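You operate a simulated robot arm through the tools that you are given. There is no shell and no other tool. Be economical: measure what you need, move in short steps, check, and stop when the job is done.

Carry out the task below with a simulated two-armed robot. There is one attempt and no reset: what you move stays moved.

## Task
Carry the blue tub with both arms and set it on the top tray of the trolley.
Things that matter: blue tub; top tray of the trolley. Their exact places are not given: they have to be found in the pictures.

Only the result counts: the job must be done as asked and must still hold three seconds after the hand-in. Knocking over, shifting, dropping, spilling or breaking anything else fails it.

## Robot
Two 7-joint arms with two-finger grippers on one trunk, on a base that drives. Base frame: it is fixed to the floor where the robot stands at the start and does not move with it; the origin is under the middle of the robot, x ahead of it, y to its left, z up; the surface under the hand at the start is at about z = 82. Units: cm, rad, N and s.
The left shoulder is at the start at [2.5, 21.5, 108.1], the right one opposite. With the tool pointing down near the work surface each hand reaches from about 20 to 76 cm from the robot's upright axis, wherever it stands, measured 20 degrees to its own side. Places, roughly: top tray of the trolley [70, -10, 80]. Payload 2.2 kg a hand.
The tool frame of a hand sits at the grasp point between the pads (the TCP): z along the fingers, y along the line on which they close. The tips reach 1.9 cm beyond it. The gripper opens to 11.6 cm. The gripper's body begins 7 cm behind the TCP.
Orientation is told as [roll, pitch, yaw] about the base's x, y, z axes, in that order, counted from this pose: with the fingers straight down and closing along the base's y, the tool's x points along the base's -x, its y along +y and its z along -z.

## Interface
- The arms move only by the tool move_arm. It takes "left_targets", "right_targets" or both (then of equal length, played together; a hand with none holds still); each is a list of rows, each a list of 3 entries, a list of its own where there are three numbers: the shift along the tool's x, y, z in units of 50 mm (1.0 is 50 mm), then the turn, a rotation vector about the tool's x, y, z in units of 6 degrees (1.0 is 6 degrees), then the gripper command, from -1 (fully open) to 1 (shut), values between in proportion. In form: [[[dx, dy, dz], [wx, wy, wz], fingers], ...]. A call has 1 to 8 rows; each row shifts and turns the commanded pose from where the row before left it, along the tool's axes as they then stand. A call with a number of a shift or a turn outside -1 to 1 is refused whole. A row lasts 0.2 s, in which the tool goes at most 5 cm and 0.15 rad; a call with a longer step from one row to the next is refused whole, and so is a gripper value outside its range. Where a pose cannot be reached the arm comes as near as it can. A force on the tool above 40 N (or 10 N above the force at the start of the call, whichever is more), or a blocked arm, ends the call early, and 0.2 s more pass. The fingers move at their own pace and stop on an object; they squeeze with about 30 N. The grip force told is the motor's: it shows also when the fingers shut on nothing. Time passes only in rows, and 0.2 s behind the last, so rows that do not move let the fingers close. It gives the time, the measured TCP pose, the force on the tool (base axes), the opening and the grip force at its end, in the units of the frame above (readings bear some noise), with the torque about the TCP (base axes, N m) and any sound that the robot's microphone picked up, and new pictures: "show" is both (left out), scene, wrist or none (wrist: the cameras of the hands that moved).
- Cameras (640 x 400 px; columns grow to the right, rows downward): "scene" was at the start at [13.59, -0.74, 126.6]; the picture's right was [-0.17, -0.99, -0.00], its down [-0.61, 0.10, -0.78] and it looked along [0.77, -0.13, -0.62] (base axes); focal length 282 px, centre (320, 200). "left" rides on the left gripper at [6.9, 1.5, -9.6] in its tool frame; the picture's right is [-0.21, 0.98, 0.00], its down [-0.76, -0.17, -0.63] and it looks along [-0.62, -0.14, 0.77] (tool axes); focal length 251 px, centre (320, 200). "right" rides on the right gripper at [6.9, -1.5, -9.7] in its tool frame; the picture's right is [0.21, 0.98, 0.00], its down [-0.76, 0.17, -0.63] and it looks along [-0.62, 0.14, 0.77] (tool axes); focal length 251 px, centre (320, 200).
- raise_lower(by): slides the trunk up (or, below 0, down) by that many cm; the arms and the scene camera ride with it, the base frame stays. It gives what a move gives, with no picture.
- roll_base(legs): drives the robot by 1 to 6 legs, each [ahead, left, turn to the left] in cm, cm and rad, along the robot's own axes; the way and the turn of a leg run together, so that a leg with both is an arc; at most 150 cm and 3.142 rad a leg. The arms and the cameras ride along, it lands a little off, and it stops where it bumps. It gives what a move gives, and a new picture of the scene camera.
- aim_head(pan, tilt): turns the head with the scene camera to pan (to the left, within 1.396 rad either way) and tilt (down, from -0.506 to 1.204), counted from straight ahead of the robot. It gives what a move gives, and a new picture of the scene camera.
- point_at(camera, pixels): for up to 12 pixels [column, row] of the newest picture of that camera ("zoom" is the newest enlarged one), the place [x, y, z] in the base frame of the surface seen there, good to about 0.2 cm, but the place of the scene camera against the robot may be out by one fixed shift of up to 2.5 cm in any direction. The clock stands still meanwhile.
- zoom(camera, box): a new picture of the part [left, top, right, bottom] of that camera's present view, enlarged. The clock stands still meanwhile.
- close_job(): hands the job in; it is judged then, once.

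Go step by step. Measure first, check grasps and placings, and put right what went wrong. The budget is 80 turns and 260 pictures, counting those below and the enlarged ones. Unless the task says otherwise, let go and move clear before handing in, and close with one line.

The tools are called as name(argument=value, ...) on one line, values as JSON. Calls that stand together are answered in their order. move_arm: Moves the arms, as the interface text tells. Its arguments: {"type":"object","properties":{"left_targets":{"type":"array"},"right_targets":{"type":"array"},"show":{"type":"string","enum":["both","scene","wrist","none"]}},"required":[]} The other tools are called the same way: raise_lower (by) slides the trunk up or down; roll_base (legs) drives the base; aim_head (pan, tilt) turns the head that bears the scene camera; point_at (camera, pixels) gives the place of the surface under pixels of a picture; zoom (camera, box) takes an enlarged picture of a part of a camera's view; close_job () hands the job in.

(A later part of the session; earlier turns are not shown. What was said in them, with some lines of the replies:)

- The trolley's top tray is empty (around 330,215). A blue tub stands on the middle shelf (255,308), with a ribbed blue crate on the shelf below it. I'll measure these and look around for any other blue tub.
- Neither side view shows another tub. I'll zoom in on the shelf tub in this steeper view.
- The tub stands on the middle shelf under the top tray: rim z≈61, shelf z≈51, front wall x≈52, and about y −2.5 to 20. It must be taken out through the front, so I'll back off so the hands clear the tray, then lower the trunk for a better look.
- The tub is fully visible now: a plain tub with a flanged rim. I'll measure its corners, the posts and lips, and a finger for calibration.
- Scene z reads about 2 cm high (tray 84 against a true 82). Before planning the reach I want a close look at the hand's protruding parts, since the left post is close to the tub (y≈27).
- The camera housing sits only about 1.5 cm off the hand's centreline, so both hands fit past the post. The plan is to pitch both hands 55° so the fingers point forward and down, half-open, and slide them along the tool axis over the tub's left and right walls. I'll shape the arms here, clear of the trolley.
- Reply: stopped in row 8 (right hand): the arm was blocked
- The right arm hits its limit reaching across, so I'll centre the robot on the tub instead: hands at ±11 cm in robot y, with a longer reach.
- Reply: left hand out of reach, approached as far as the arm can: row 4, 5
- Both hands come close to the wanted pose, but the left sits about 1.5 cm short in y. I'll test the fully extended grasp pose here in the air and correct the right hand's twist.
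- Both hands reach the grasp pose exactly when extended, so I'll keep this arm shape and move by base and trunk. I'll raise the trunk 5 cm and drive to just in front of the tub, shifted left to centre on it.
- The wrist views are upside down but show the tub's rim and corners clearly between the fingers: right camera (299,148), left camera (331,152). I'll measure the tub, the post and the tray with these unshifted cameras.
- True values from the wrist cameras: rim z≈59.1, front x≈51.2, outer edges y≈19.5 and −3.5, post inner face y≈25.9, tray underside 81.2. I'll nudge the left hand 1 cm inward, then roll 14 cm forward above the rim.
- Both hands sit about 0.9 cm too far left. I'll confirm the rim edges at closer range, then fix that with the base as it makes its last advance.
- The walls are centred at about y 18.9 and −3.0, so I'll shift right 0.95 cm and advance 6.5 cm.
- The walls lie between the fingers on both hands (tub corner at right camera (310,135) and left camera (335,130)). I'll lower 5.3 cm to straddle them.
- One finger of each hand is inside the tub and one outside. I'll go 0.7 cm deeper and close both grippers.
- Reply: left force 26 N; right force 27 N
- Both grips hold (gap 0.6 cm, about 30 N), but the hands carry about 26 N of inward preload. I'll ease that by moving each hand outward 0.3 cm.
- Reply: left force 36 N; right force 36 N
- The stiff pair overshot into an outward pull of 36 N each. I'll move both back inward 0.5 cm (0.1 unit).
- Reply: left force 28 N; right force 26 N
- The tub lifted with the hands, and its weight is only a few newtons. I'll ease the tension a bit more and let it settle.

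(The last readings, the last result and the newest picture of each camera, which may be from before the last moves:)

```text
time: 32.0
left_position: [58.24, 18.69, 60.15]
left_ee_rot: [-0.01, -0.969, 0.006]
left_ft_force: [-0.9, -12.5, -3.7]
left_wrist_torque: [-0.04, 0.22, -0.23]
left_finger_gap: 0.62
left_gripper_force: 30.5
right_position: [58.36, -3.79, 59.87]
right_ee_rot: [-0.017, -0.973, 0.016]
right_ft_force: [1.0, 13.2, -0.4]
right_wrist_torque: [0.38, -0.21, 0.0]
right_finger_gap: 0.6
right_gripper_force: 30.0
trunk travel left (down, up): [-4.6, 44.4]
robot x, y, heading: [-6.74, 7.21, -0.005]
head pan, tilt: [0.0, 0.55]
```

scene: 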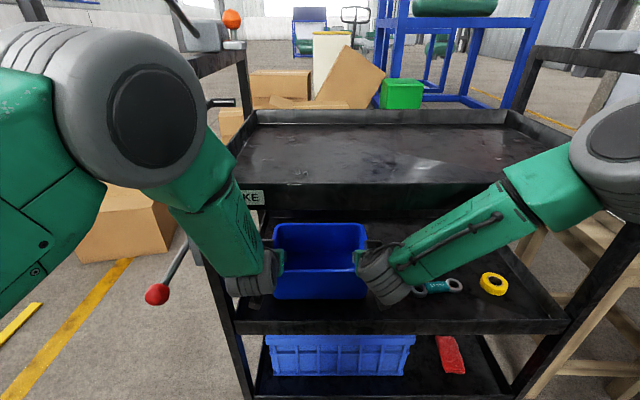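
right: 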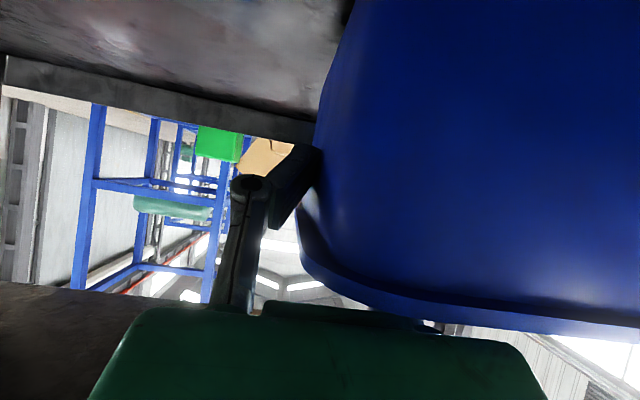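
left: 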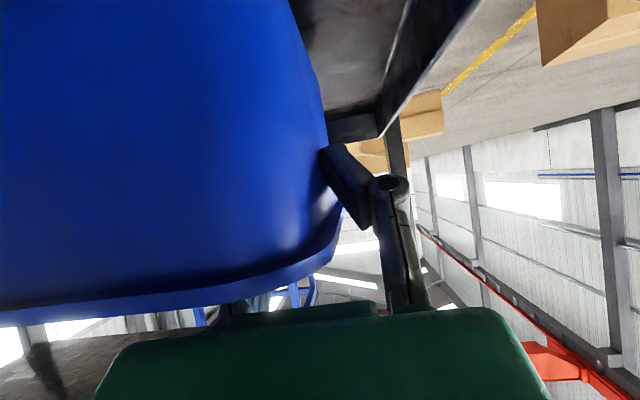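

The tension is down to 13 N and the tub is up 3 cm. I'll back out 4 cm, staying behind the shelf lip, then lift 3.8 cm more to clear it.

roll_base(legs=[[-4, 0, 0]])

raise_lower(by=3.8)

move_arm(left_targets=[[[0, -0.02, 0], [0, 0, 0], 1]], right_targets=[[[0, 0.02, 0], [0, 0, 0], 1]], show="both")

```text
time: 32.9
left_position: [54.21, 18.56, 60.3]
left_ee_rot: [-0.011, -0.97, 0.008]
left_ft_force: [-0.7, -11.0, -2.1]
left_wrist_torque: [0.06, 0.2, -0.23]
left_finger_gap: 0.62
left_gripper_force: 29.5
right_position: [54.12, -3.7, 60.12]
right_ee_rot: [-0.018, -0.976, 0.016]
right_ft_force: [2.5, 10.5, 0.0]
right_wrist_torque: [0.4, -0.12, -0.08]
right_finger_gap: 0.59
right_gripper_force: 30.6
trunk travel left (down, up): [-4.6, 44.4]
robot x, y, heading: [-10.26, 7.66, -0.0]
head pan, tilt: [0.0, 0.55]
```

scene: 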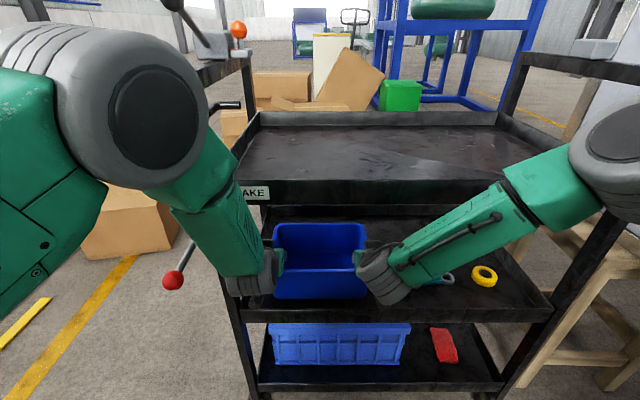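

```text
time: 33.7
left_position: [53.98, 18.72, 64.16]
left_ee_rot: [-0.012, -0.973, 0.005]
left_ft_force: [-0.8, 0.4, -3.3]
left_wrist_torque: [0.03, -0.07, -0.02]
left_finger_gap: 0.59
left_gripper_force: 29.8
right_position: [54.07, -3.71, 63.92]
right_ee_rot: [-0.015, -0.978, 0.016]
right_ft_force: [0.2, -0.5, 0.2]
right_wrist_torque: [0.17, 0.18, -0.13]
right_finger_gap: 0.63
right_gripper_force: 30.4
trunk travel left (down, up): [-8.4, 40.6]
robot x, y, heading: [-10.33, 7.86, -0.002]
head pan, tilt: [0.0, 0.55]
```

```text
time: 34.1
left_position: [53.98, 18.69, 64.27]
left_ee_rot: [-0.008, -0.974, 0.009]
left_ft_force: [-0.9, 6.3, -3.2]
left_wrist_torque: [0.13, 0.07, 0.0]
left_finger_gap: 0.62
left_gripper_force: 29.8
right_position: [53.92, -3.78, 64.08]
right_ee_rot: [-0.02, -0.979, 0.015]
right_ft_force: [-0.3, -6.3, -1.4]
right_wrist_torque: [0.14, -0.03, -0.21]
right_finger_gap: 0.6
right_gripper_force: 30.2
trunk travel left (down, up): [-8.4, 40.6]
robot x, y, heading: [-10.47, 7.35, 0.001]
head pan, tilt: [0.0, 0.55]
```

scene: 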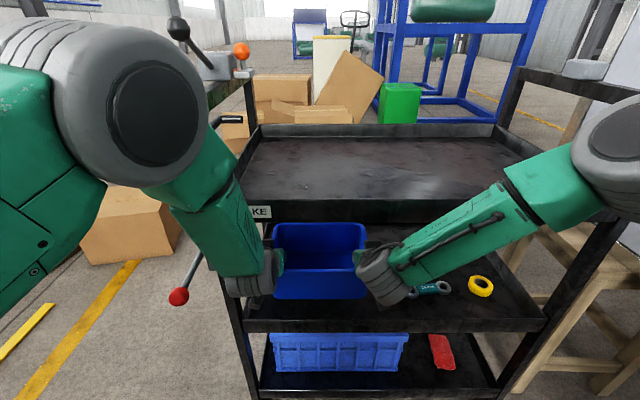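
right: 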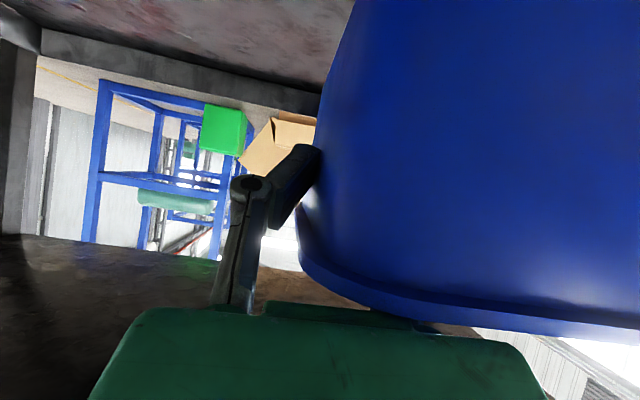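
left: 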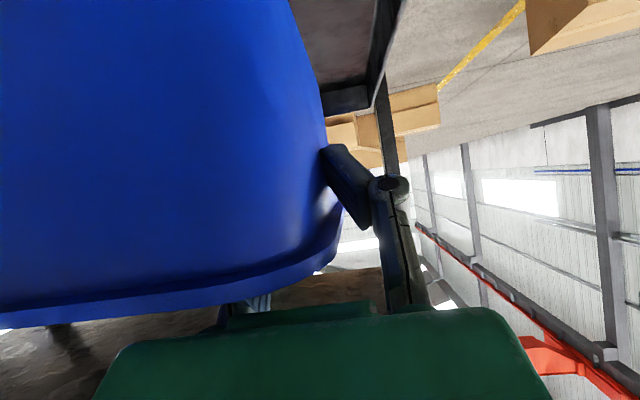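

The tub is level, with its bottom at about 56 against the lip at 53.7. I'll roll straight back 34 cm to take it out from under the tray.

roll_base(legs=[[-12, 0, 0], [-24, 0, 0]])

raise_lower(by=30)

move_arm(left_targets=[[[0, 0, 0], [0, 0, 0], 1]], right_targets=[[[0, 0, 0], [0, 0, 0], 1]], show="both")

```text
time: 36.7
left_position: [18.06, 18.66, 64.37]
left_ee_rot: [-0.008, -0.976, 0.009]
left_ft_force: [-0.4, 22.5, -2.4]
left_wrist_torque: [0.29, 0.11, 0.19]
left_finger_gap: 0.6
left_gripper_force: 30.0
right_position: [18.13, -3.51, 63.99]
right_ee_rot: [-0.018, -0.978, 0.016]
right_ft_force: [0.6, -22.0, 0.0]
right_wrist_torque: [0.08, 0.05, -0.47]
right_finger_gap: 0.62
right_gripper_force: 30.4
trunk travel left (down, up): [-8.4, 40.6]
robot x, y, heading: [-46.21, 7.27, 0.002]
head pan, tilt: [0.0, 0.55]
```

scene: 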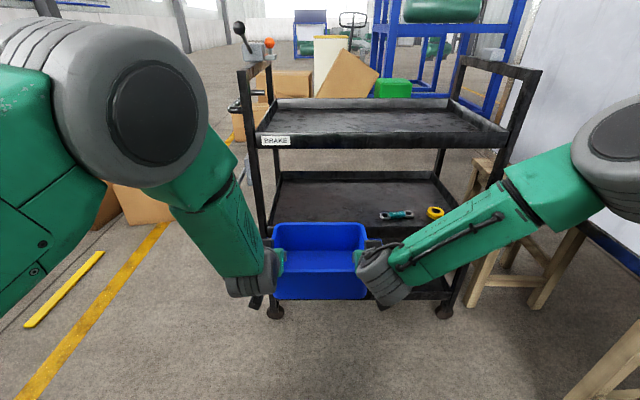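

```text
time: 39.7
left_position: [17.92, 18.84, 94.62]
left_ee_rot: [-0.008, -0.979, 0.011]
left_ft_force: [-1.3, 4.3, -3.2]
left_wrist_torque: [0.13, 0.1, -0.01]
left_finger_gap: 0.61
left_gripper_force: 30.1
right_position: [17.93, -3.71, 94.23]
right_ee_rot: [-0.02, -0.981, 0.015]
right_ft_force: [0.9, -3.7, 0.4]
right_wrist_torque: [0.18, -0.06, -0.26]
right_finger_gap: 0.57
right_gripper_force: 30.1
trunk travel left (down, up): [-38.4, 10.6]
robot x, y, heading: [-46.25, 7.5, -0.003]
head pan, tilt: [0.0, 0.55]
```

```text
time: 40.1
left_position: [18.07, 18.77, 94.6]
left_ee_rot: [-0.008, -0.976, 0.008]
left_ft_force: [-1.5, 3.6, -3.3]
left_wrist_torque: [0.16, 0.04, -0.02]
left_finger_gap: 0.6
left_gripper_force: 29.7
right_position: [18.05, -3.62, 94.39]
right_ee_rot: [-0.019, -0.981, 0.016]
right_ft_force: [0.9, -4.3, 0.0]
right_wrist_torque: [0.18, -0.01, -0.21]
right_finger_gap: 0.59
right_gripper_force: 30.4
trunk travel left (down, up): [-38.4, 10.6]
robot x, y, heading: [-46.3, 7.39, 0.001]
head pan, tilt: [0.0, 0.55]
```

scene: 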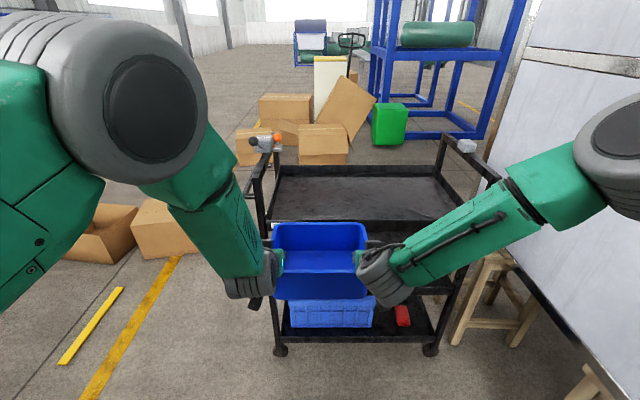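
right: 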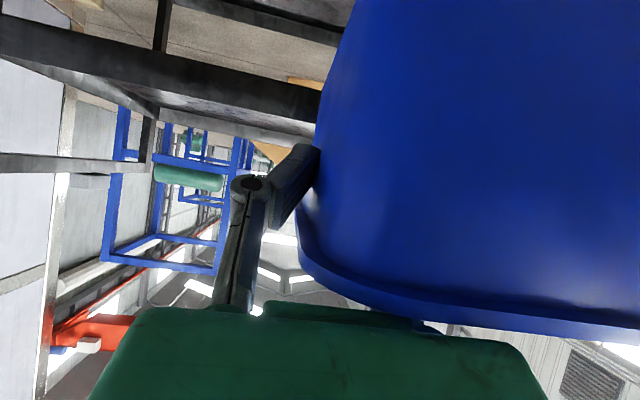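
left: 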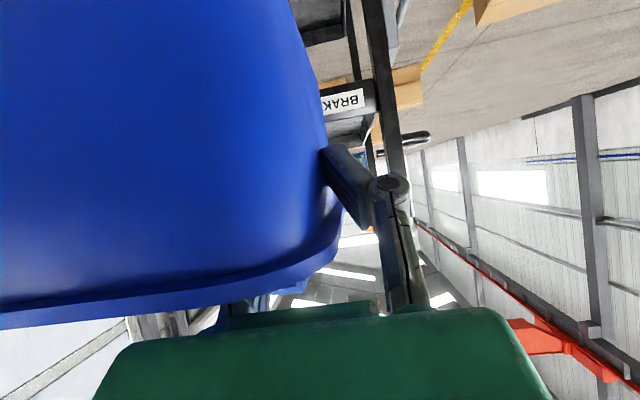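

The tub is held securely and level, with its bottom at about 86.5 and the tray lip at about 86. I'll raise 4.5 cm more, shift right towards the tray's middle, then drive forward in two stages.

raise_lower(by=4.5)

roll_base(legs=[[0, -13.5, 0], [20, 0, 0]])

aim_head(pan=0, tilt=0.75)

```text
time: 41.0
left_position: [17.9, 18.72, 99.06]
left_ee_rot: [-0.01, -0.978, 0.011]
left_ft_force: [-0.5, 4.7, -2.5]
left_wrist_torque: [0.15, -0.04, -0.03]
left_finger_gap: 0.59
left_gripper_force: 29.7
right_position: [18.06, -3.66, 98.78]
right_ee_rot: [-0.02, -0.983, 0.016]
right_ft_force: [1.3, -5.5, 0.6]
right_wrist_torque: [0.19, 0.08, -0.19]
right_finger_gap: 0.61
right_gripper_force: 30.0
trunk travel left (down, up): [-42.9, 6.1]
robot x, y, heading: [-46.44, 7.56, -0.002]
head pan, tilt: [0.0, 0.55]
```

```text
time: 43.5
left_position: [38.1, 3.6, 99.52]
left_ee_rot: [-0.009, -0.976, 0.018]
left_ft_force: [-3.1, -22.0, -5.6]
left_wrist_torque: [0.45, 0.96, -0.52]
left_finger_gap: 0.6
left_gripper_force: 29.7
right_position: [37.94, -18.8, 98.74]
right_ee_rot: [0.015, -0.984, -0.005]
right_ft_force: [3.0, 17.8, 2.2]
right_wrist_torque: [0.56, -0.85, 0.1]
right_finger_gap: 0.61
right_gripper_force: 29.9
trunk travel left (down, up): [-42.9, 6.1]
robot x, y, heading: [-26.32, -6.18, -0.002]
head pan, tilt: [0.0, 0.55]
```

scene: 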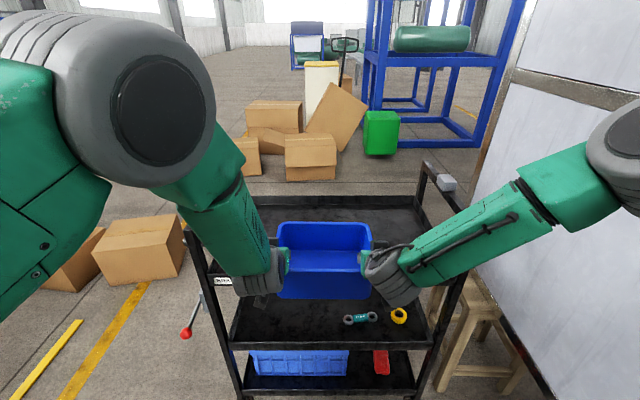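

```text
time: 44.2
left_position: [38.09, 6.65, 99.44]
left_ee_rot: [-0.075, -0.97, 0.093]
left_ft_force: [-2.6, -25.6, -5.9]
left_wrist_torque: [0.22, -0.48, -0.9]
left_finger_gap: 0.62
left_gripper_force: 30.3
right_position: [37.32, -15.7, 99.33]
right_ee_rot: [-0.003, -0.986, 0.026]
right_ft_force: [2.8, 30.2, 3.7]
right_wrist_torque: [0.66, 0.49, -0.08]
right_finger_gap: 0.59
right_gripper_force: 30.5
trunk travel left (down, up): [-42.9, 6.1]
robot x, y, heading: [-26.28, -6.28, 0.005]
head pan, tilt: [0.0, 0.75]
```

scene: 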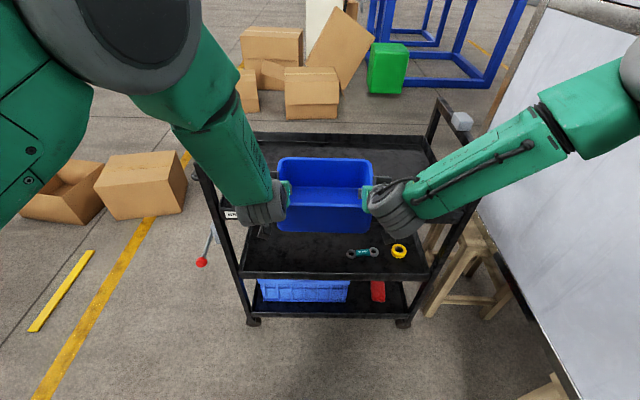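

The lateral drive set the arms swaying: hand y went from 3.6 to 6.65. I'll hold still and check that it settles.

move_arm(left_targets=[[[0, 0, 0], [0, 0, 0], 1], [[0, 0, 0], [0, 0, 0], 1], [[0, 0, 0], [0, 0, 0], 1], [[0, 0, 0], [0, 0, 0], 1], [[0, 0, 0], [0, 0, 0], 1]], right_targets=[[[0, 0, 0], [0, 0, 0], 1], [[0, 0, 0], [0, 0, 0], 1], [[0, 0, 0], [0, 0, 0], 1], [[0, 0, 0], [0, 0, 0], 1], [[0, 0, 0], [0, 0, 0], 1]], show="both")

```text
time: 45.4
left_position: [37.46, 1.03, 99.67]
left_ee_rot: [0.005, -0.969, 0.025]
left_ft_force: [-2.1, -18.0, -3.7]
left_wrist_torque: [0.53, 0.97, -0.46]
left_finger_gap: 0.63
left_gripper_force: 29.9
right_position: [36.9, -21.35, 98.99]
right_ee_rot: [0.085, -0.992, -0.047]
right_ft_force: [2.0, 15.0, 0.1]
right_wrist_torque: [0.03, -0.92, 0.37]
right_finger_gap: 0.58
right_gripper_force: 29.5
trunk travel left (down, up): [-42.9, 6.1]
robot x, y, heading: [-26.61, -7.27, 0.001]
head pan, tilt: [0.0, 0.75]
stopped in row 5 (left hand): the force on the tool passed its limit at 41 N (the readings are from after the stop); the commanded pose is now the measured one
```

scene: 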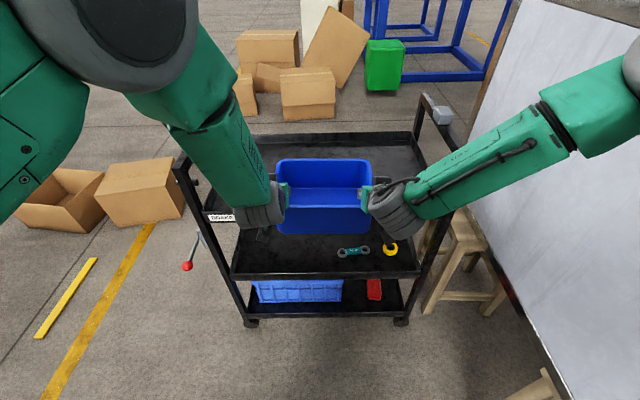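
right: 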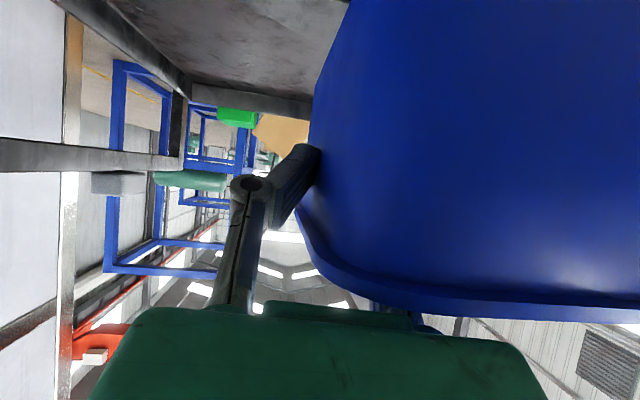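
left: 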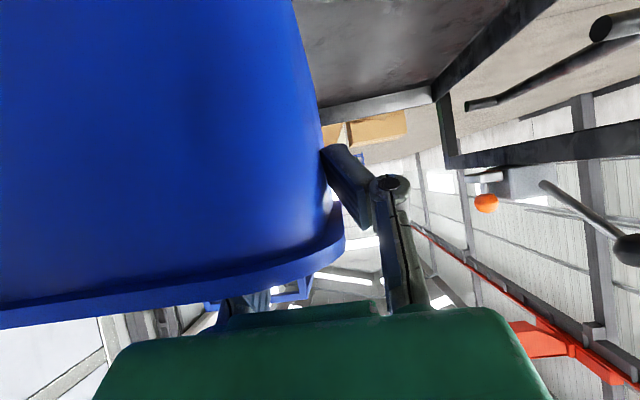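

The sway is still about ±3 cm and the commanded pose was re-set to the measured one. I'll take short holds to see whether it dies down.

move_arm(left_targets=[[[0, 0, 0], [0, 0, 0], 1]], right_targets=[[[0, 0, 0], [0, 0, 0], 1]], show="none")

move_arm(left_targets=[[[0, 0, 0], [0, 0, 0], 1]], right_targets=[[[0, 0, 0], [0, 0, 0], 1]], show="none")

move_arm(left_targets=[[[0, 0, 0], [0, 0, 0], 1]], right_targets=[[[0, 0, 0], [0, 0, 0], 1]], show="none")

```text
time: 45.8
left_position: [37.71, 6.03, 99.76]
left_ee_rot: [-0.065, -0.972, 0.086]
left_ft_force: [-3.3, -1.1, -5.0]
left_wrist_torque: [0.51, 0.27, -0.5]
left_finger_gap: 0.6
left_gripper_force: 30.4
right_position: [37.1, -16.4, 99.67]
right_ee_rot: [0.011, -0.993, 0.017]
right_ft_force: [3.6, 4.1, 3.2]
right_wrist_torque: [0.39, -0.22, -0.29]
right_finger_gap: 0.62
right_gripper_force: 29.9
trunk travel left (down, up): [-42.9, 6.1]
robot x, y, heading: [-25.8, -5.72, 0.004]
head pan, tilt: [0.0, 0.75]
```

```text
time: 46.2
left_position: [37.8, 1.72, 100.1]
left_ee_rot: [-0.03, -0.97, 0.061]
left_ft_force: [-4.1, -31.9, -6.0]
left_wrist_torque: [0.36, 0.87, -0.64]
left_finger_gap: 0.64
left_gripper_force: 29.5
right_position: [36.9, -20.63, 99.27]
right_ee_rot: [0.079, -0.991, -0.036]
right_ft_force: [3.5, 28.8, 3.7]
right_wrist_torque: [0.58, -0.88, 0.21]
right_finger_gap: 0.57
right_gripper_force: 30.0
trunk travel left (down, up): [-42.9, 6.1]
robot x, y, heading: [-26.01, -6.92, 0.002]
head pan, tilt: [0.0, 0.75]
```

```text
time: 46.6
left_position: [37.65, 4.82, 99.95]
left_ee_rot: [-0.045, -0.976, 0.063]
left_ft_force: [-4.3, -6.7, -6.8]
left_wrist_torque: [0.45, 0.0, -0.64]
left_finger_gap: 0.6
left_gripper_force: 30.6
right_position: [37.0, -17.6, 99.52]
right_ee_rot: [0.026, -0.995, 0.002]
right_ft_force: [3.4, 9.1, 4.4]
right_wrist_torque: [0.54, 0.05, -0.35]
right_finger_gap: 0.59
right_gripper_force: 30.2
trunk travel left (down, up): [-42.9, 6.1]
robot x, y, heading: [-26.48, -6.27, 0.001]
head pan, tilt: [0.0, 0.75]
```

The swing is shrinking (5.0, 4.3, then 3.1 cm). I'll ease the mean outward tension slightly and keep waiting.

move_arm(left_targets=[[[0, -0.04, 0], [0, 0, 0], 1], [[0, 0, 0], [0, 0, 0], 1], [[0, 0, 0], [0, 0, 0], 1], [[0, 0, 0], [0, 0, 0], 1]], right_targets=[[[0, 0.04, 0], [0, 0, 0], 1], [[0, 0, 0], [0, 0, 0], 1], [[0, 0, 0], [0, 0, 0], 1], [[0, 0, 0], [0, 0, 0], 1]], show="none")

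move_arm(left_targets=[[[0, 0, 0], [0, 0, 0], 1], [[0, 0, 0], [0, 0, 0], 1]], right_targets=[[[0, 0, 0], [0, 0, 0], 1], [[0, 0, 0], [0, 0, 0], 1]], show="both")

```text
time: 47.6
left_position: [37.69, 5.34, 99.88]
left_ee_rot: [-0.055, -0.975, 0.08]
left_ft_force: [-3.2, 0.7, -6.6]
left_wrist_torque: [0.51, -0.03, -0.47]
left_finger_gap: 0.58
left_gripper_force: 30.1
right_position: [37.03, -17.06, 99.5]
right_ee_rot: [0.015, -0.991, 0.007]
right_ft_force: [3.1, 0.5, 3.4]
right_wrist_torque: [0.55, 0.08, -0.47]
right_finger_gap: 0.6
right_gripper_force: 30.3
trunk travel left (down, up): [-42.9, 6.1]
robot x, y, heading: [-26.0, -6.05, 0.003]
head pan, tilt: [0.0, 0.75]
```

```text
time: 48.2
left_position: [37.74, 1.96, 100.05]
left_ee_rot: [-0.005, -0.976, 0.031]
left_ft_force: [-2.6, 2.6, -6.4]
left_wrist_torque: [0.65, 0.57, -0.22]
left_finger_gap: 0.61
left_gripper_force: 30.0
right_position: [37.19, -20.45, 99.09]
right_ee_rot: [0.053, -0.994, -0.033]
right_ft_force: [2.9, -4.3, 2.2]
right_wrist_torque: [0.5, -0.52, -0.3]
right_finger_gap: 0.61
right_gripper_force: 30.0
trunk travel left (down, up): [-42.9, 6.1]
robot x, y, heading: [-26.06, -7.22, 0.001]
head pan, tilt: [0.0, 0.75]
```

scene: 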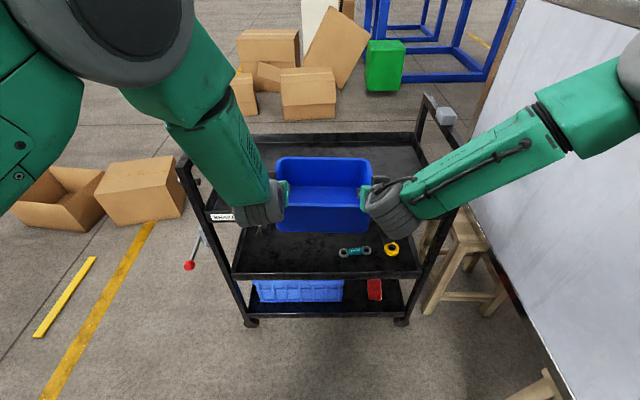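
right: 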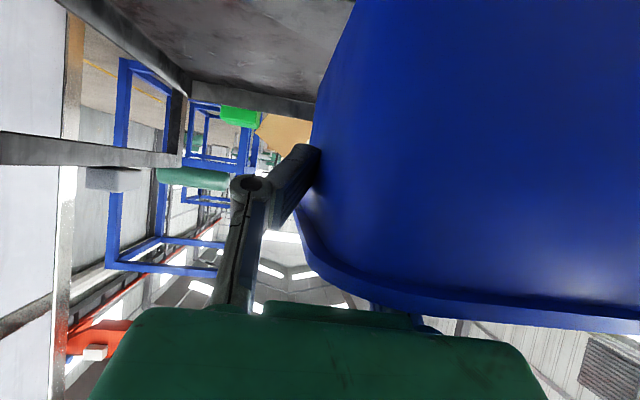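
left: 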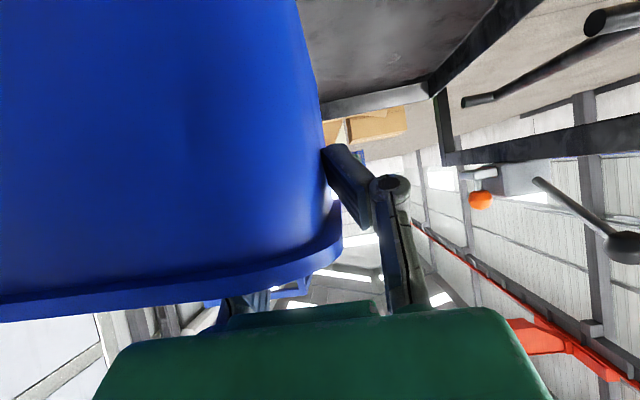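

The tension is gone now (about 3 N), with a remaining sway of about ±1.7 cm. I'll wait longer.

move_arm(left_targets=[[[0, 0, 0], [0, 0, 0], 1], [[0, 0, 0], [0, 0, 0], 1], [[0, 0, 0], [0, 0, 0], 1], [[0, 0, 0], [0, 0, 0], 1], [[0, 0, 0], [0, 0, 0], 1], [[0, 0, 0], [0, 0, 0], 1], [[0, 0, 0], [0, 0, 0], 1], [[0, 0, 0], [0, 0, 0], 1]], right_targets=[[[0, 0, 0], [0, 0, 0], 1], [[0, 0, 0], [0, 0, 0], 1], [[0, 0, 0], [0, 0, 0], 1], [[0, 0, 0], [0, 0, 0], 1], [[0, 0, 0], [0, 0, 0], 1], [[0, 0, 0], [0, 0, 0], 1], [[0, 0, 0], [0, 0, 0], 1], [[0, 0, 0], [0, 0, 0], 1]], show="none")

move_arm(left_targets=[[[0, 0, 0], [0, 0, 0], 1]], right_targets=[[[0, 0, 0], [0, 0, 0], 1]], show="none")

move_arm(left_targets=[[[0, 0, 0], [0, 0, 0], 1]], right_targets=[[[0, 0, 0], [0, 0, 0], 1]], show="none")

```text
time: 50.0
left_position: [37.71, 2.43, 100.12]
left_ee_rot: [-0.015, -0.979, 0.042]
left_ft_force: [-3.3, 11.6, -6.9]
left_wrist_torque: [0.67, 0.33, -0.13]
left_finger_gap: 0.6
left_gripper_force: 29.6
right_position: [37.06, -19.85, 99.28]
right_ee_rot: [0.05, -0.991, -0.026]
right_ft_force: [1.4, -11.5, 3.0]
right_wrist_torque: [0.44, -0.29, -0.4]
right_finger_gap: 0.6
right_gripper_force: 29.8
trunk travel left (down, up): [-42.9, 6.1]
robot x, y, heading: [-26.32, -6.85, 0.0]
head pan, tilt: [0.0, 0.75]
```

```text
time: 50.4
left_position: [37.8, 4.55, 99.89]
left_ee_rot: [-0.053, -0.973, 0.081]
left_ft_force: [-3.0, 10.9, -6.1]
left_wrist_torque: [0.64, -0.06, -0.33]
left_finger_gap: 0.59
left_gripper_force: 29.6
right_position: [36.9, -17.77, 99.41]
right_ee_rot: [0.031, -0.991, -0.004]
right_ft_force: [3.3, -10.0, 3.5]
right_wrist_torque: [0.4, 0.09, -0.6]
right_finger_gap: 0.6
right_gripper_force: 29.5
trunk travel left (down, up): [-42.9, 6.1]
robot x, y, heading: [-26.47, -6.2, -0.002]
head pan, tilt: [0.0, 0.75]
```

```text
time: 50.8
left_position: [37.77, 2.49, 100.16]
left_ee_rot: [-0.025, -0.975, 0.054]
left_ft_force: [-1.7, 7.5, -6.1]
left_wrist_torque: [0.57, 0.26, -0.14]
left_finger_gap: 0.6
left_gripper_force: 29.9
right_position: [36.95, -19.84, 99.31]
right_ee_rot: [0.058, -0.992, -0.027]
right_ft_force: [2.2, -9.6, 2.4]
right_wrist_torque: [0.42, -0.29, -0.34]
right_finger_gap: 0.61
right_gripper_force: 29.9
trunk travel left (down, up): [-42.9, 6.1]
robot x, y, heading: [-26.09, -7.26, 0.005]
head pan, tilt: [0.0, 0.75]
```

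The sway is down to ±1 cm and the tub sits mid-tray in y (centre about −8). I'll drive straight ahead 27 cm so it is over the tray.

roll_base(legs=[[13, 0, 0], [14, 0, 0]])

move_arm(left_targets=[[[0, 0, 0], [0, 0, 0], 1], [[0, 0, 0], [0, 0, 0], 1], [[0, 0, 0], [0, 0, 0], 1], [[0, 0, 0], [0, 0, 0], 1], [[0, 0, 0], [0, 0, 0], 1], [[0, 0, 0], [0, 0, 0], 1], [[0, 0, 0], [0, 0, 0], 1], [[0, 0, 0], [0, 0, 0], 1]], right_targets=[[[0, 0, 0], [0, 0, 0], 1], [[0, 0, 0], [0, 0, 0], 1], [[0, 0, 0], [0, 0, 0], 1], [[0, 0, 0], [0, 0, 0], 1], [[0, 0, 0], [0, 0, 0], 1], [[0, 0, 0], [0, 0, 0], 1], [[0, 0, 0], [0, 0, 0], 1], [[0, 0, 0], [0, 0, 0], 1]], show="both")

```text
time: 53.0
left_position: [64.51, 3.96, 100.22]
left_ee_rot: [-0.046, -0.978, 0.072]
left_ft_force: [-2.6, 20.2, -5.4]
left_wrist_torque: [0.73, 0.88, -0.16]
left_finger_gap: 0.61
left_gripper_force: 30.1
right_position: [63.85, -18.47, 99.59]
right_ee_rot: [0.034, -0.995, -0.01]
right_ft_force: [3.0, -18.2, 3.2]
right_wrist_torque: [0.39, -0.8, -0.67]
right_finger_gap: 0.59
right_gripper_force: 30.1
trunk travel left (down, up): [-42.9, 6.1]
robot x, y, heading: [0.98, -6.23, -0.002]
head pan, tilt: [0.0, 0.75]
```

scene: 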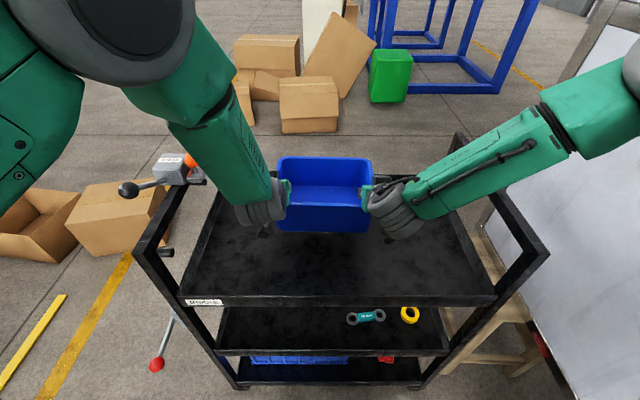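

```text
time: 54.8
left_position: [64.36, 3.75, 100.44]
left_ee_rot: [-0.041, -0.977, 0.072]
left_ft_force: [-2.8, -5.0, -6.4]
left_wrist_torque: [0.54, 0.63, -0.42]
left_finger_gap: 0.62
left_gripper_force: 30.1
right_position: [63.66, -18.8, 99.74]
right_ee_rot: [0.045, -0.998, -0.017]
right_ft_force: [3.6, 4.8, 2.7]
right_wrist_torque: [0.53, -0.58, -0.31]
right_finger_gap: 0.61
right_gripper_force: 30.1
trunk travel left (down, up): [-42.9, 6.1]
robot x, y, heading: [0.63, -6.57, -0.006]
head pan, tilt: [0.0, 0.75]
```

scene: 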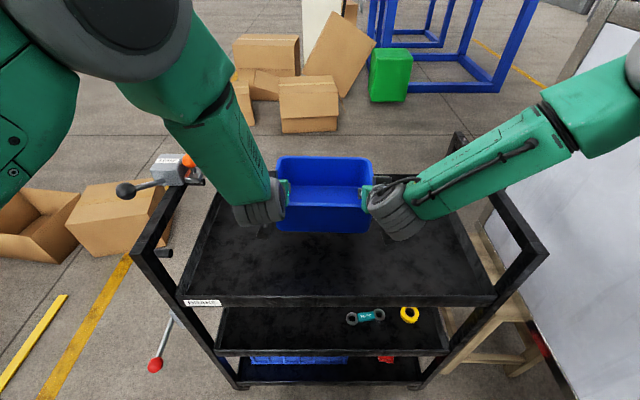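
right: 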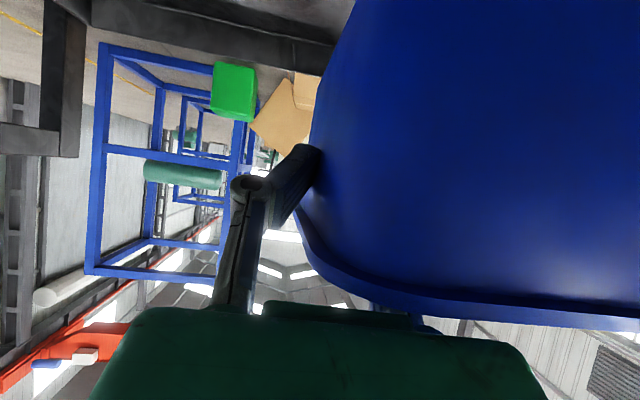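
left: 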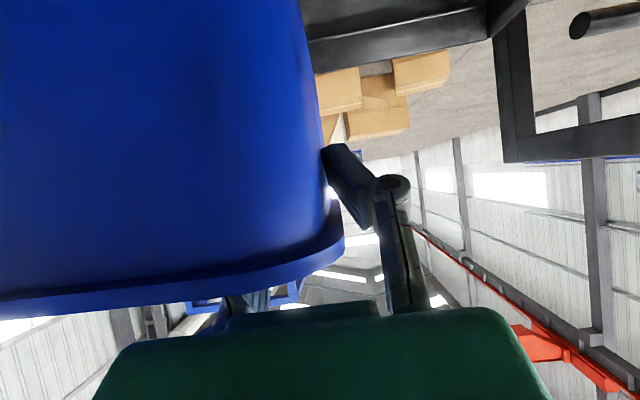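

The sway has settled and the tub is over the tray, about 9.7 cm above its floor, with only about 0.7 cm of tilt. I'll lower 8 cm, then check.

raise_lower(by=-8)

move_arm(left_targets=[[[0, 0, 0], [0, 0, 0], 1], [[0, 0, 0], [0, 0, 0], 1]], right_targets=[[[0, 0, 0], [0, 0, 0], 1], [[0, 0, 0], [0, 0, 0], 1]], show="both")

```text
time: 56.0
left_position: [64.35, 3.61, 92.43]
left_ee_rot: [-0.043, -0.979, 0.072]
left_ft_force: [-2.8, -8.7, -6.5]
left_wrist_torque: [0.47, -0.27, -0.53]
left_finger_gap: 0.59
left_gripper_force: 30.0
right_position: [63.57, -18.77, 91.73]
right_ee_rot: [0.044, -0.999, -0.019]
right_ft_force: [2.9, 7.1, 4.2]
right_wrist_torque: [0.57, 0.28, -0.2]
right_finger_gap: 0.63
right_gripper_force: 30.0
trunk travel left (down, up): [-34.9, 14.1]
robot x, y, heading: [0.47, -6.41, -0.0]
head pan, tilt: [0.0, 0.75]
```

```text
time: 56.6
left_position: [64.22, 3.72, 92.49]
left_ee_rot: [-0.042, -0.98, 0.072]
left_ft_force: [-4.0, -9.7, -6.3]
left_wrist_torque: [0.45, -0.08, -0.49]
left_finger_gap: 0.61
left_gripper_force: 30.0
right_position: [63.58, -18.84, 91.68]
right_ee_rot: [0.043, -1.0, -0.016]
right_ft_force: [3.7, 9.2, 3.8]
right_wrist_torque: [0.56, 0.14, -0.22]
right_finger_gap: 0.62
right_gripper_force: 29.7
trunk travel left (down, up): [-34.9, 14.1]
robot x, y, heading: [0.7, -6.53, 0.002]
head pan, tilt: [0.0, 0.75]
```

scene: 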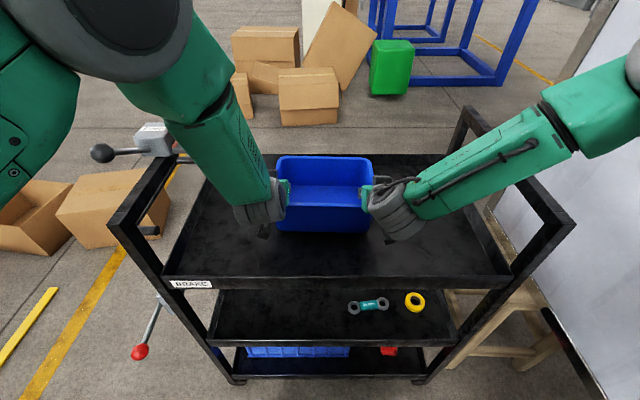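
right: 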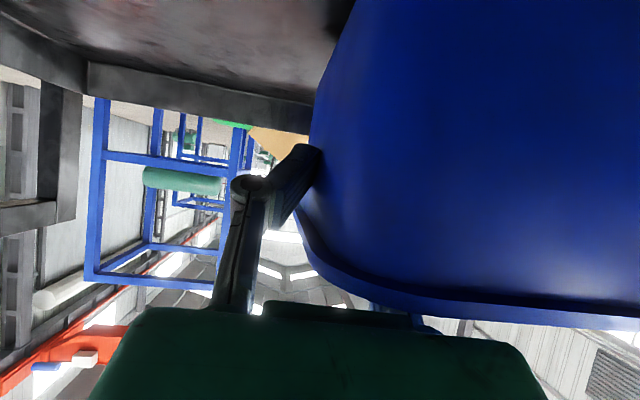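
left: 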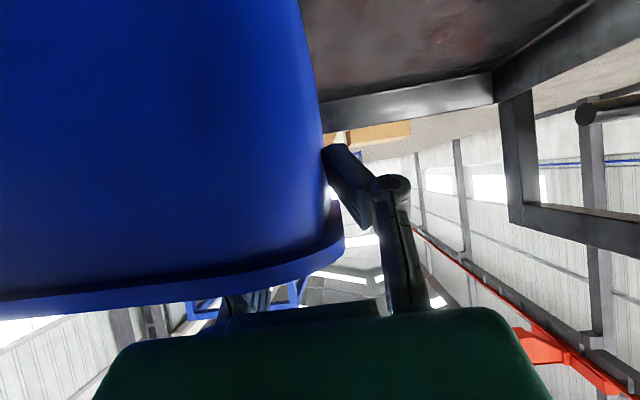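

About 1.6–2.4 cm of air remains. I'll lower 1.3 cm, then in small steps while watching the vertical forces.

raise_lower(by=-1.3)

raise_lower(by=-0.4)

raise_lower(by=-0.3)

```text
time: 57.2
left_position: [64.19, 3.63, 91.25]
left_ee_rot: [-0.041, -0.979, 0.072]
left_ft_force: [-3.1, -10.3, -5.4]
left_wrist_torque: [0.5, 0.11, -0.51]
left_finger_gap: 0.59
left_gripper_force: 29.9
right_position: [63.59, -18.76, 90.33]
right_ee_rot: [0.044, -0.999, -0.018]
right_ft_force: [3.5, 9.8, 4.5]
right_wrist_torque: [0.53, -0.09, -0.2]
right_finger_gap: 0.62
right_gripper_force: 30.5
trunk travel left (down, up): [-33.6, 15.4]
robot x, y, heading: [0.52, -6.52, -0.001]
head pan, tilt: [0.0, 0.75]
```

```text
time: 57.7
left_position: [64.31, 3.73, 90.71]
left_ee_rot: [-0.041, -0.982, 0.072]
left_ft_force: [-3.0, -10.4, -6.0]
left_wrist_torque: [0.47, 0.35, -0.52]
left_finger_gap: 0.62
left_gripper_force: 30.3
right_position: [63.63, -18.7, 89.99]
right_ee_rot: [0.043, -0.999, -0.017]
right_ft_force: [3.3, 10.0, 3.4]
right_wrist_torque: [0.53, -0.34, -0.2]
right_finger_gap: 0.58
right_gripper_force: 29.2
trunk travel left (down, up): [-33.2, 15.8]
robot x, y, heading: [0.43, -6.63, 0.001]
head pan, tilt: [0.0, 0.75]
```

```text
time: 58.2
left_position: [64.16, 3.79, 90.63]
left_ee_rot: [-0.044, -0.983, 0.073]
left_ft_force: [-0.2, -6.1, -6.6]
left_wrist_torque: [0.51, 0.77, -0.48]
left_finger_gap: 0.62
left_gripper_force: 29.4
right_position: [63.44, -18.65, 89.96]
right_ee_rot: [0.046, -1.004, -0.018]
right_ft_force: [-1.2, 7.3, 21.6]
right_wrist_torque: [0.51, 0.52, 0.41]
right_finger_gap: 0.59
right_gripper_force: 30.2
trunk travel left (down, up): [-32.9, 16.1]
robot x, y, heading: [0.32, -6.25, -0.001]
head pan, tilt: [0.0, 0.75]
```

The right side has touched down (force up to +21.6 N). I'll lower the left hand alone by 0.6 cm to level the tub.

move_arm(left_targets=[[[0.05, 0, 0.033], [0, 0, 0], 1], [[0.05, 0, 0.033], [0, 0, 0], 1], [[0, 0, 0], [0, 0, 0], 1]], right_targets=[[[0, 0, 0], [0, 0, 0], 1], [[0, 0, 0], [0, 0, 0], 1], [[0, 0, 0], [0, 0, 0], 1]], show="both")

```text
time: 59.0
left_position: [64.27, 3.61, 90.39]
left_ee_rot: [-0.046, -0.99, 0.071]
left_ft_force: [-8.5, -6.5, 25.1]
left_wrist_torque: [0.55, 0.01, -0.5]
left_finger_gap: 0.6
left_gripper_force: 30.4
right_position: [63.4, -18.74, 89.95]
right_ee_rot: [0.042, -1.003, -0.017]
right_ft_force: [17.1, 11.6, 19.6]
right_wrist_torque: [-0.51, 2.55, -1.78]
right_finger_gap: 0.6
right_gripper_force: 29.8
trunk travel left (down, up): [-32.9, 16.1]
robot x, y, heading: [0.91, -6.5, 0.0]
head pan, tilt: [0.0, 0.75]
```

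scene: 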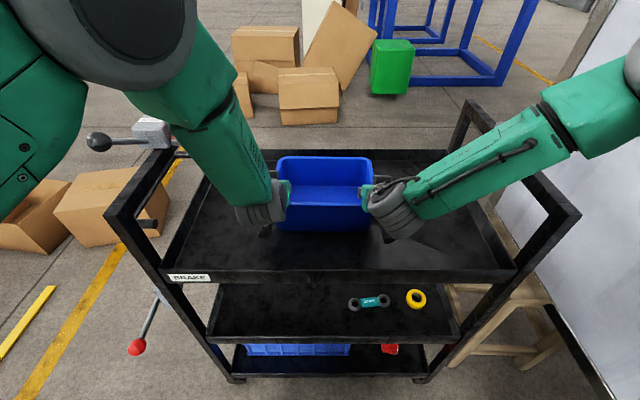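
right: 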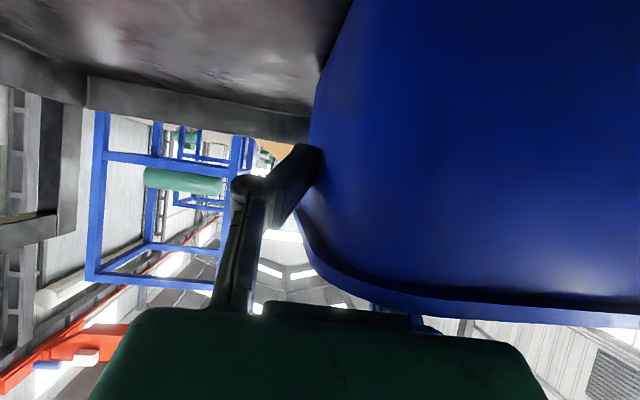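
left: 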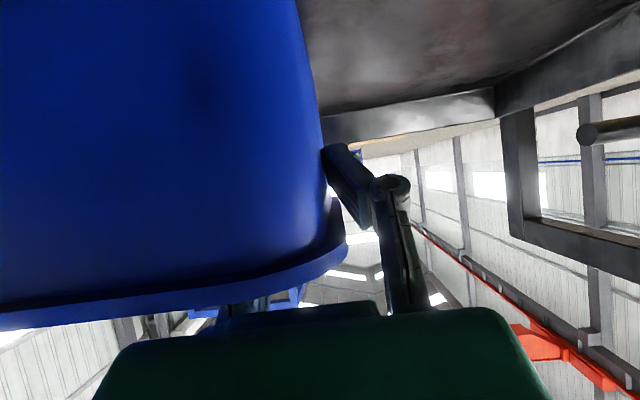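

Both sides now bear on the tray (+25 and +20 N up). I'll open the grippers gradually.

move_arm(left_targets=[[[0, 0, 0], [0, 0, 0], 0.8], [[0, 0, 0], [0, 0, 0], 0.6], [[0, 0, 0], [0, 0, 0], 0.4], [[0, 0, 0], [0, 0, 0], 0.2], [[0, 0, 0], [0, 0, 0], 0.1]], right_targets=[[[0, 0, 0], [0, 0, 0], 0.8], [[0, 0, 0], [0, 0, 0], 0.6], [[0, 0, 0], [0, 0, 0], 0.4], [[0, 0, 0], [0, 0, 0], 0.2], [[0, 0, 0], [0, 0, 0], 0.1]], show="both")

```text
time: 60.2
left_position: [63.99, 3.75, 89.95]
left_ee_rot: [-0.041, -0.98, 0.069]
left_ft_force: [-0.6, -0.3, -0.5]
left_wrist_torque: [-0.01, 0.02, -0.01]
left_finger_gap: 5.24
left_gripper_force: 0.1
right_position: [63.43, -18.7, 89.95]
right_ee_rot: [0.042, -1.002, -0.017]
right_ft_force: [0.4, -1.1, 33.2]
right_wrist_torque: [-0.16, 2.36, 0.01]
right_finger_gap: 5.25
right_gripper_force: 0.0
trunk travel left (down, up): [-32.9, 16.1]
robot x, y, heading: [0.73, -6.44, -0.004]
head pan, tilt: [0.0, 0.75]
```

scene: 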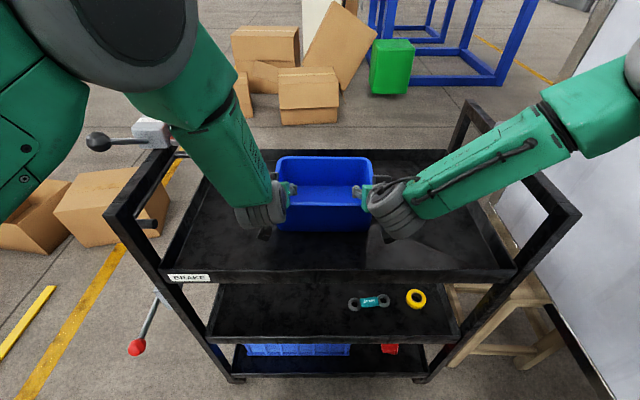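
right: 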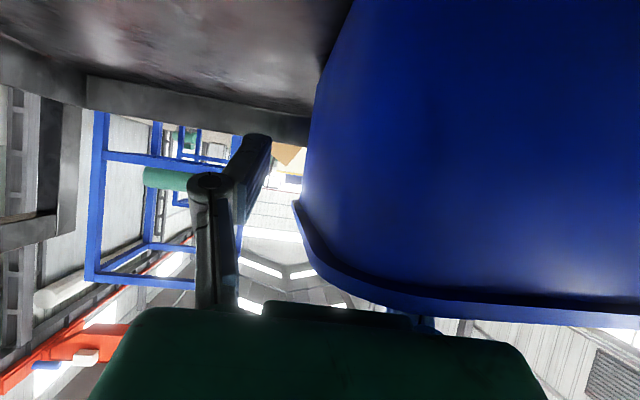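
left: 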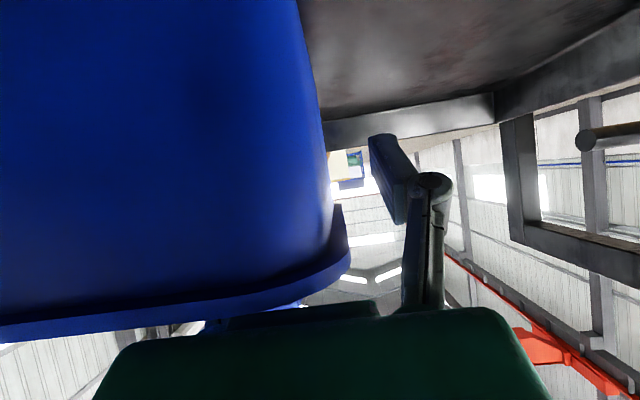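

The right hand still reads +33 N; the torque puts the contact about 7 cm behind the TCP, so its body is resting on the tub's front rim. Both grips are open, so I'll raise the trunk straight up to clear the tub.

raise_lower(by=1.5)

raise_lower(by=6)

move_arm(left_targets=[[[0, 0, 0], [0, 0, 0], 0.1]], right_targets=[[[0, 0, 0], [0, 0, 0], 0.1]], show="both")

```text
time: 60.9
left_position: [64.22, 3.62, 91.38]
left_ee_rot: [-0.04, -0.983, 0.07]
left_ft_force: [-0.2, 1.0, -0.1]
left_wrist_torque: [0.0, 0.05, 0.0]
left_finger_gap: 5.25
left_gripper_force: 0.0
right_position: [63.4, -18.81, 91.08]
right_ee_rot: [0.042, -0.995, -0.017]
right_ft_force: [-0.2, -1.1, 0.4]
right_wrist_torque: [-0.01, -0.02, -0.03]
right_finger_gap: 5.21
right_gripper_force: 0.0
trunk travel left (down, up): [-34.4, 14.6]
robot x, y, heading: [0.55, -6.31, 0.002]
head pan, tilt: [0.0, 0.75]
```

```text
time: 61.9
left_position: [64.33, 3.65, 97.54]
left_ee_rot: [-0.042, -0.981, 0.071]
left_ft_force: [0.5, -0.3, -0.2]
left_wrist_torque: [-0.03, 0.04, 0.0]
left_finger_gap: 5.26
left_gripper_force: 0.1
right_position: [63.54, -18.61, 97.08]
right_ee_rot: [0.043, -0.998, -0.018]
right_ft_force: [-0.6, 0.5, 0.3]
right_wrist_torque: [0.05, -0.01, -0.02]
right_finger_gap: 5.2
right_gripper_force: 0.2
trunk travel left (down, up): [-40.4, 8.6]
robot x, y, heading: [0.83, -6.88, -0.001]
head pan, tilt: [0.0, 0.75]
```

```text
time: 62.3
left_position: [64.27, 3.62, 97.44]
left_ee_rot: [-0.042, -0.981, 0.069]
left_ft_force: [-0.9, 0.8, -0.1]
left_wrist_torque: [-0.02, 0.0, -0.01]
left_finger_gap: 5.24
left_gripper_force: 0.1
right_position: [63.55, -18.68, 97.15]
right_ee_rot: [0.042, -0.997, -0.017]
right_ft_force: [0.4, 0.1, 0.7]
right_wrist_torque: [0.0, 0.0, 0.0]
right_finger_gap: 5.22
right_gripper_force: 0.0
trunk travel left (down, up): [-40.4, 8.6]
robot x, y, heading: [0.77, -6.63, 0.001]
head pan, tilt: [0.0, 0.75]
```

scene: 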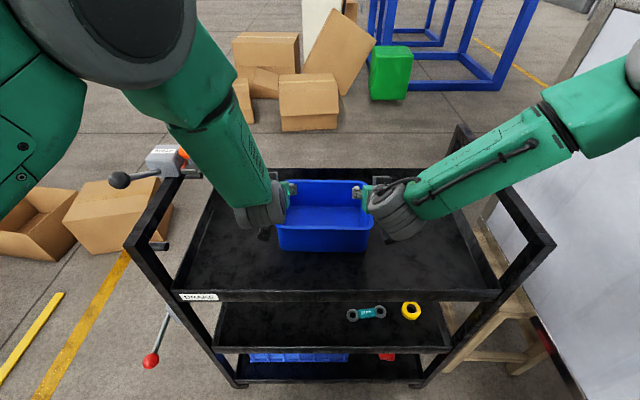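
right: 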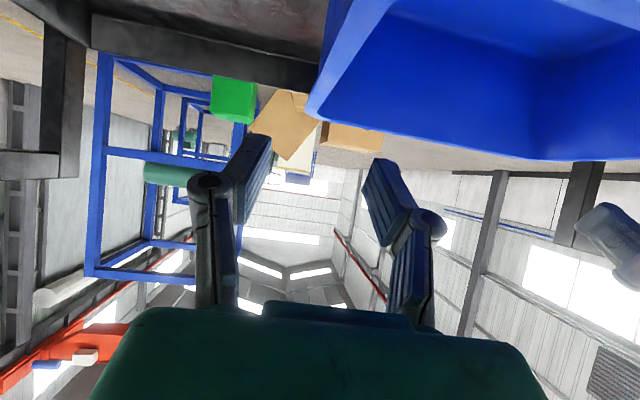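
left: 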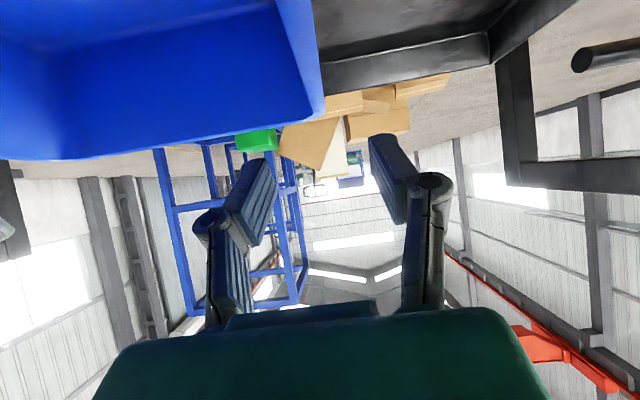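

Both hands are clear above the tub, which stands flat on the tray. I'll rise 3 cm more and back away.

raise_lower(by=3)

roll_base(legs=[[-35, 0, 0]])

zoom(camera="scene", box=[180, 100, 500, 300])

```text
time: 63.0
left_position: [64.26, 3.61, 100.31]
left_ee_rot: [-0.041, -0.978, 0.07]
left_ft_force: [-0.2, 0.8, 0.0]
left_wrist_torque: [0.0, 0.02, 0.0]
left_finger_gap: 5.23
left_gripper_force: 0.0
right_position: [63.6, -18.86, 100.16]
right_ee_rot: [0.042, -0.996, -0.016]
right_ft_force: [0.1, 0.1, -0.2]
right_wrist_torque: [0.01, 0.01, -0.01]
right_finger_gap: 5.23
right_gripper_force: 0.1
trunk travel left (down, up): [-43.4, 5.6]
robot x, y, heading: [0.73, -6.2, 0.001]
head pan, tilt: [0.0, 0.75]
```

```text
time: 65.3
left_position: [29.38, 3.77, 100.14]
left_ee_rot: [-0.037, -0.977, 0.066]
left_ft_force: [-1.6, -0.7, 0.3]
left_wrist_torque: [-0.02, -0.03, -0.02]
left_finger_gap: 5.21
left_gripper_force: 0.1
right_position: [28.71, -18.78, 100.21]
right_ee_rot: [0.043, -0.996, -0.016]
right_ft_force: [-0.3, -0.4, 0.2]
right_wrist_torque: [0.0, 0.01, -0.01]
right_finger_gap: 5.21
right_gripper_force: 0.1
trunk travel left (down, up): [-43.4, 5.6]
robot x, y, heading: [-34.37, -6.64, 0.001]
head pan, tilt: [0.0, 0.75]
```

scene: 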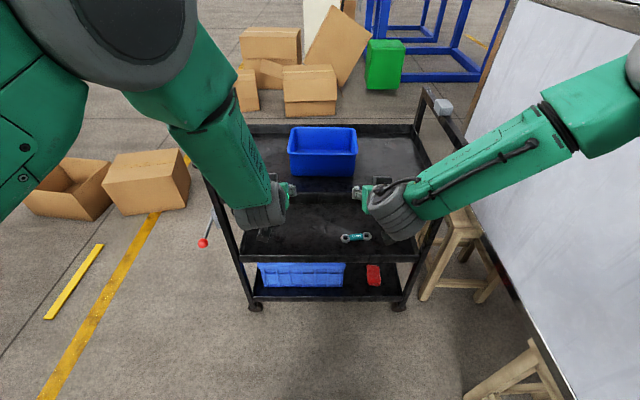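

```text
2.00 times, centred on (340, 200) of scene
```

zoom: 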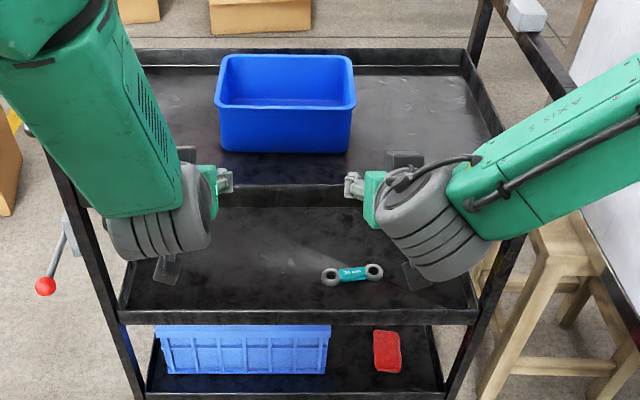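

The blue tub stands flat inside the top tray (zoom 285,105), both hands are clear, and the wrench, crate and red block look undisturbed. The yellow ring is hidden behind the arm here, but it was in place in the earlier views. I'll hand in.

close_job()

```text
The job is handed in.
```

The blue tub was carried with both arms, set flat on the trolley's top tray and released; both hands are clear and the job is handed in.
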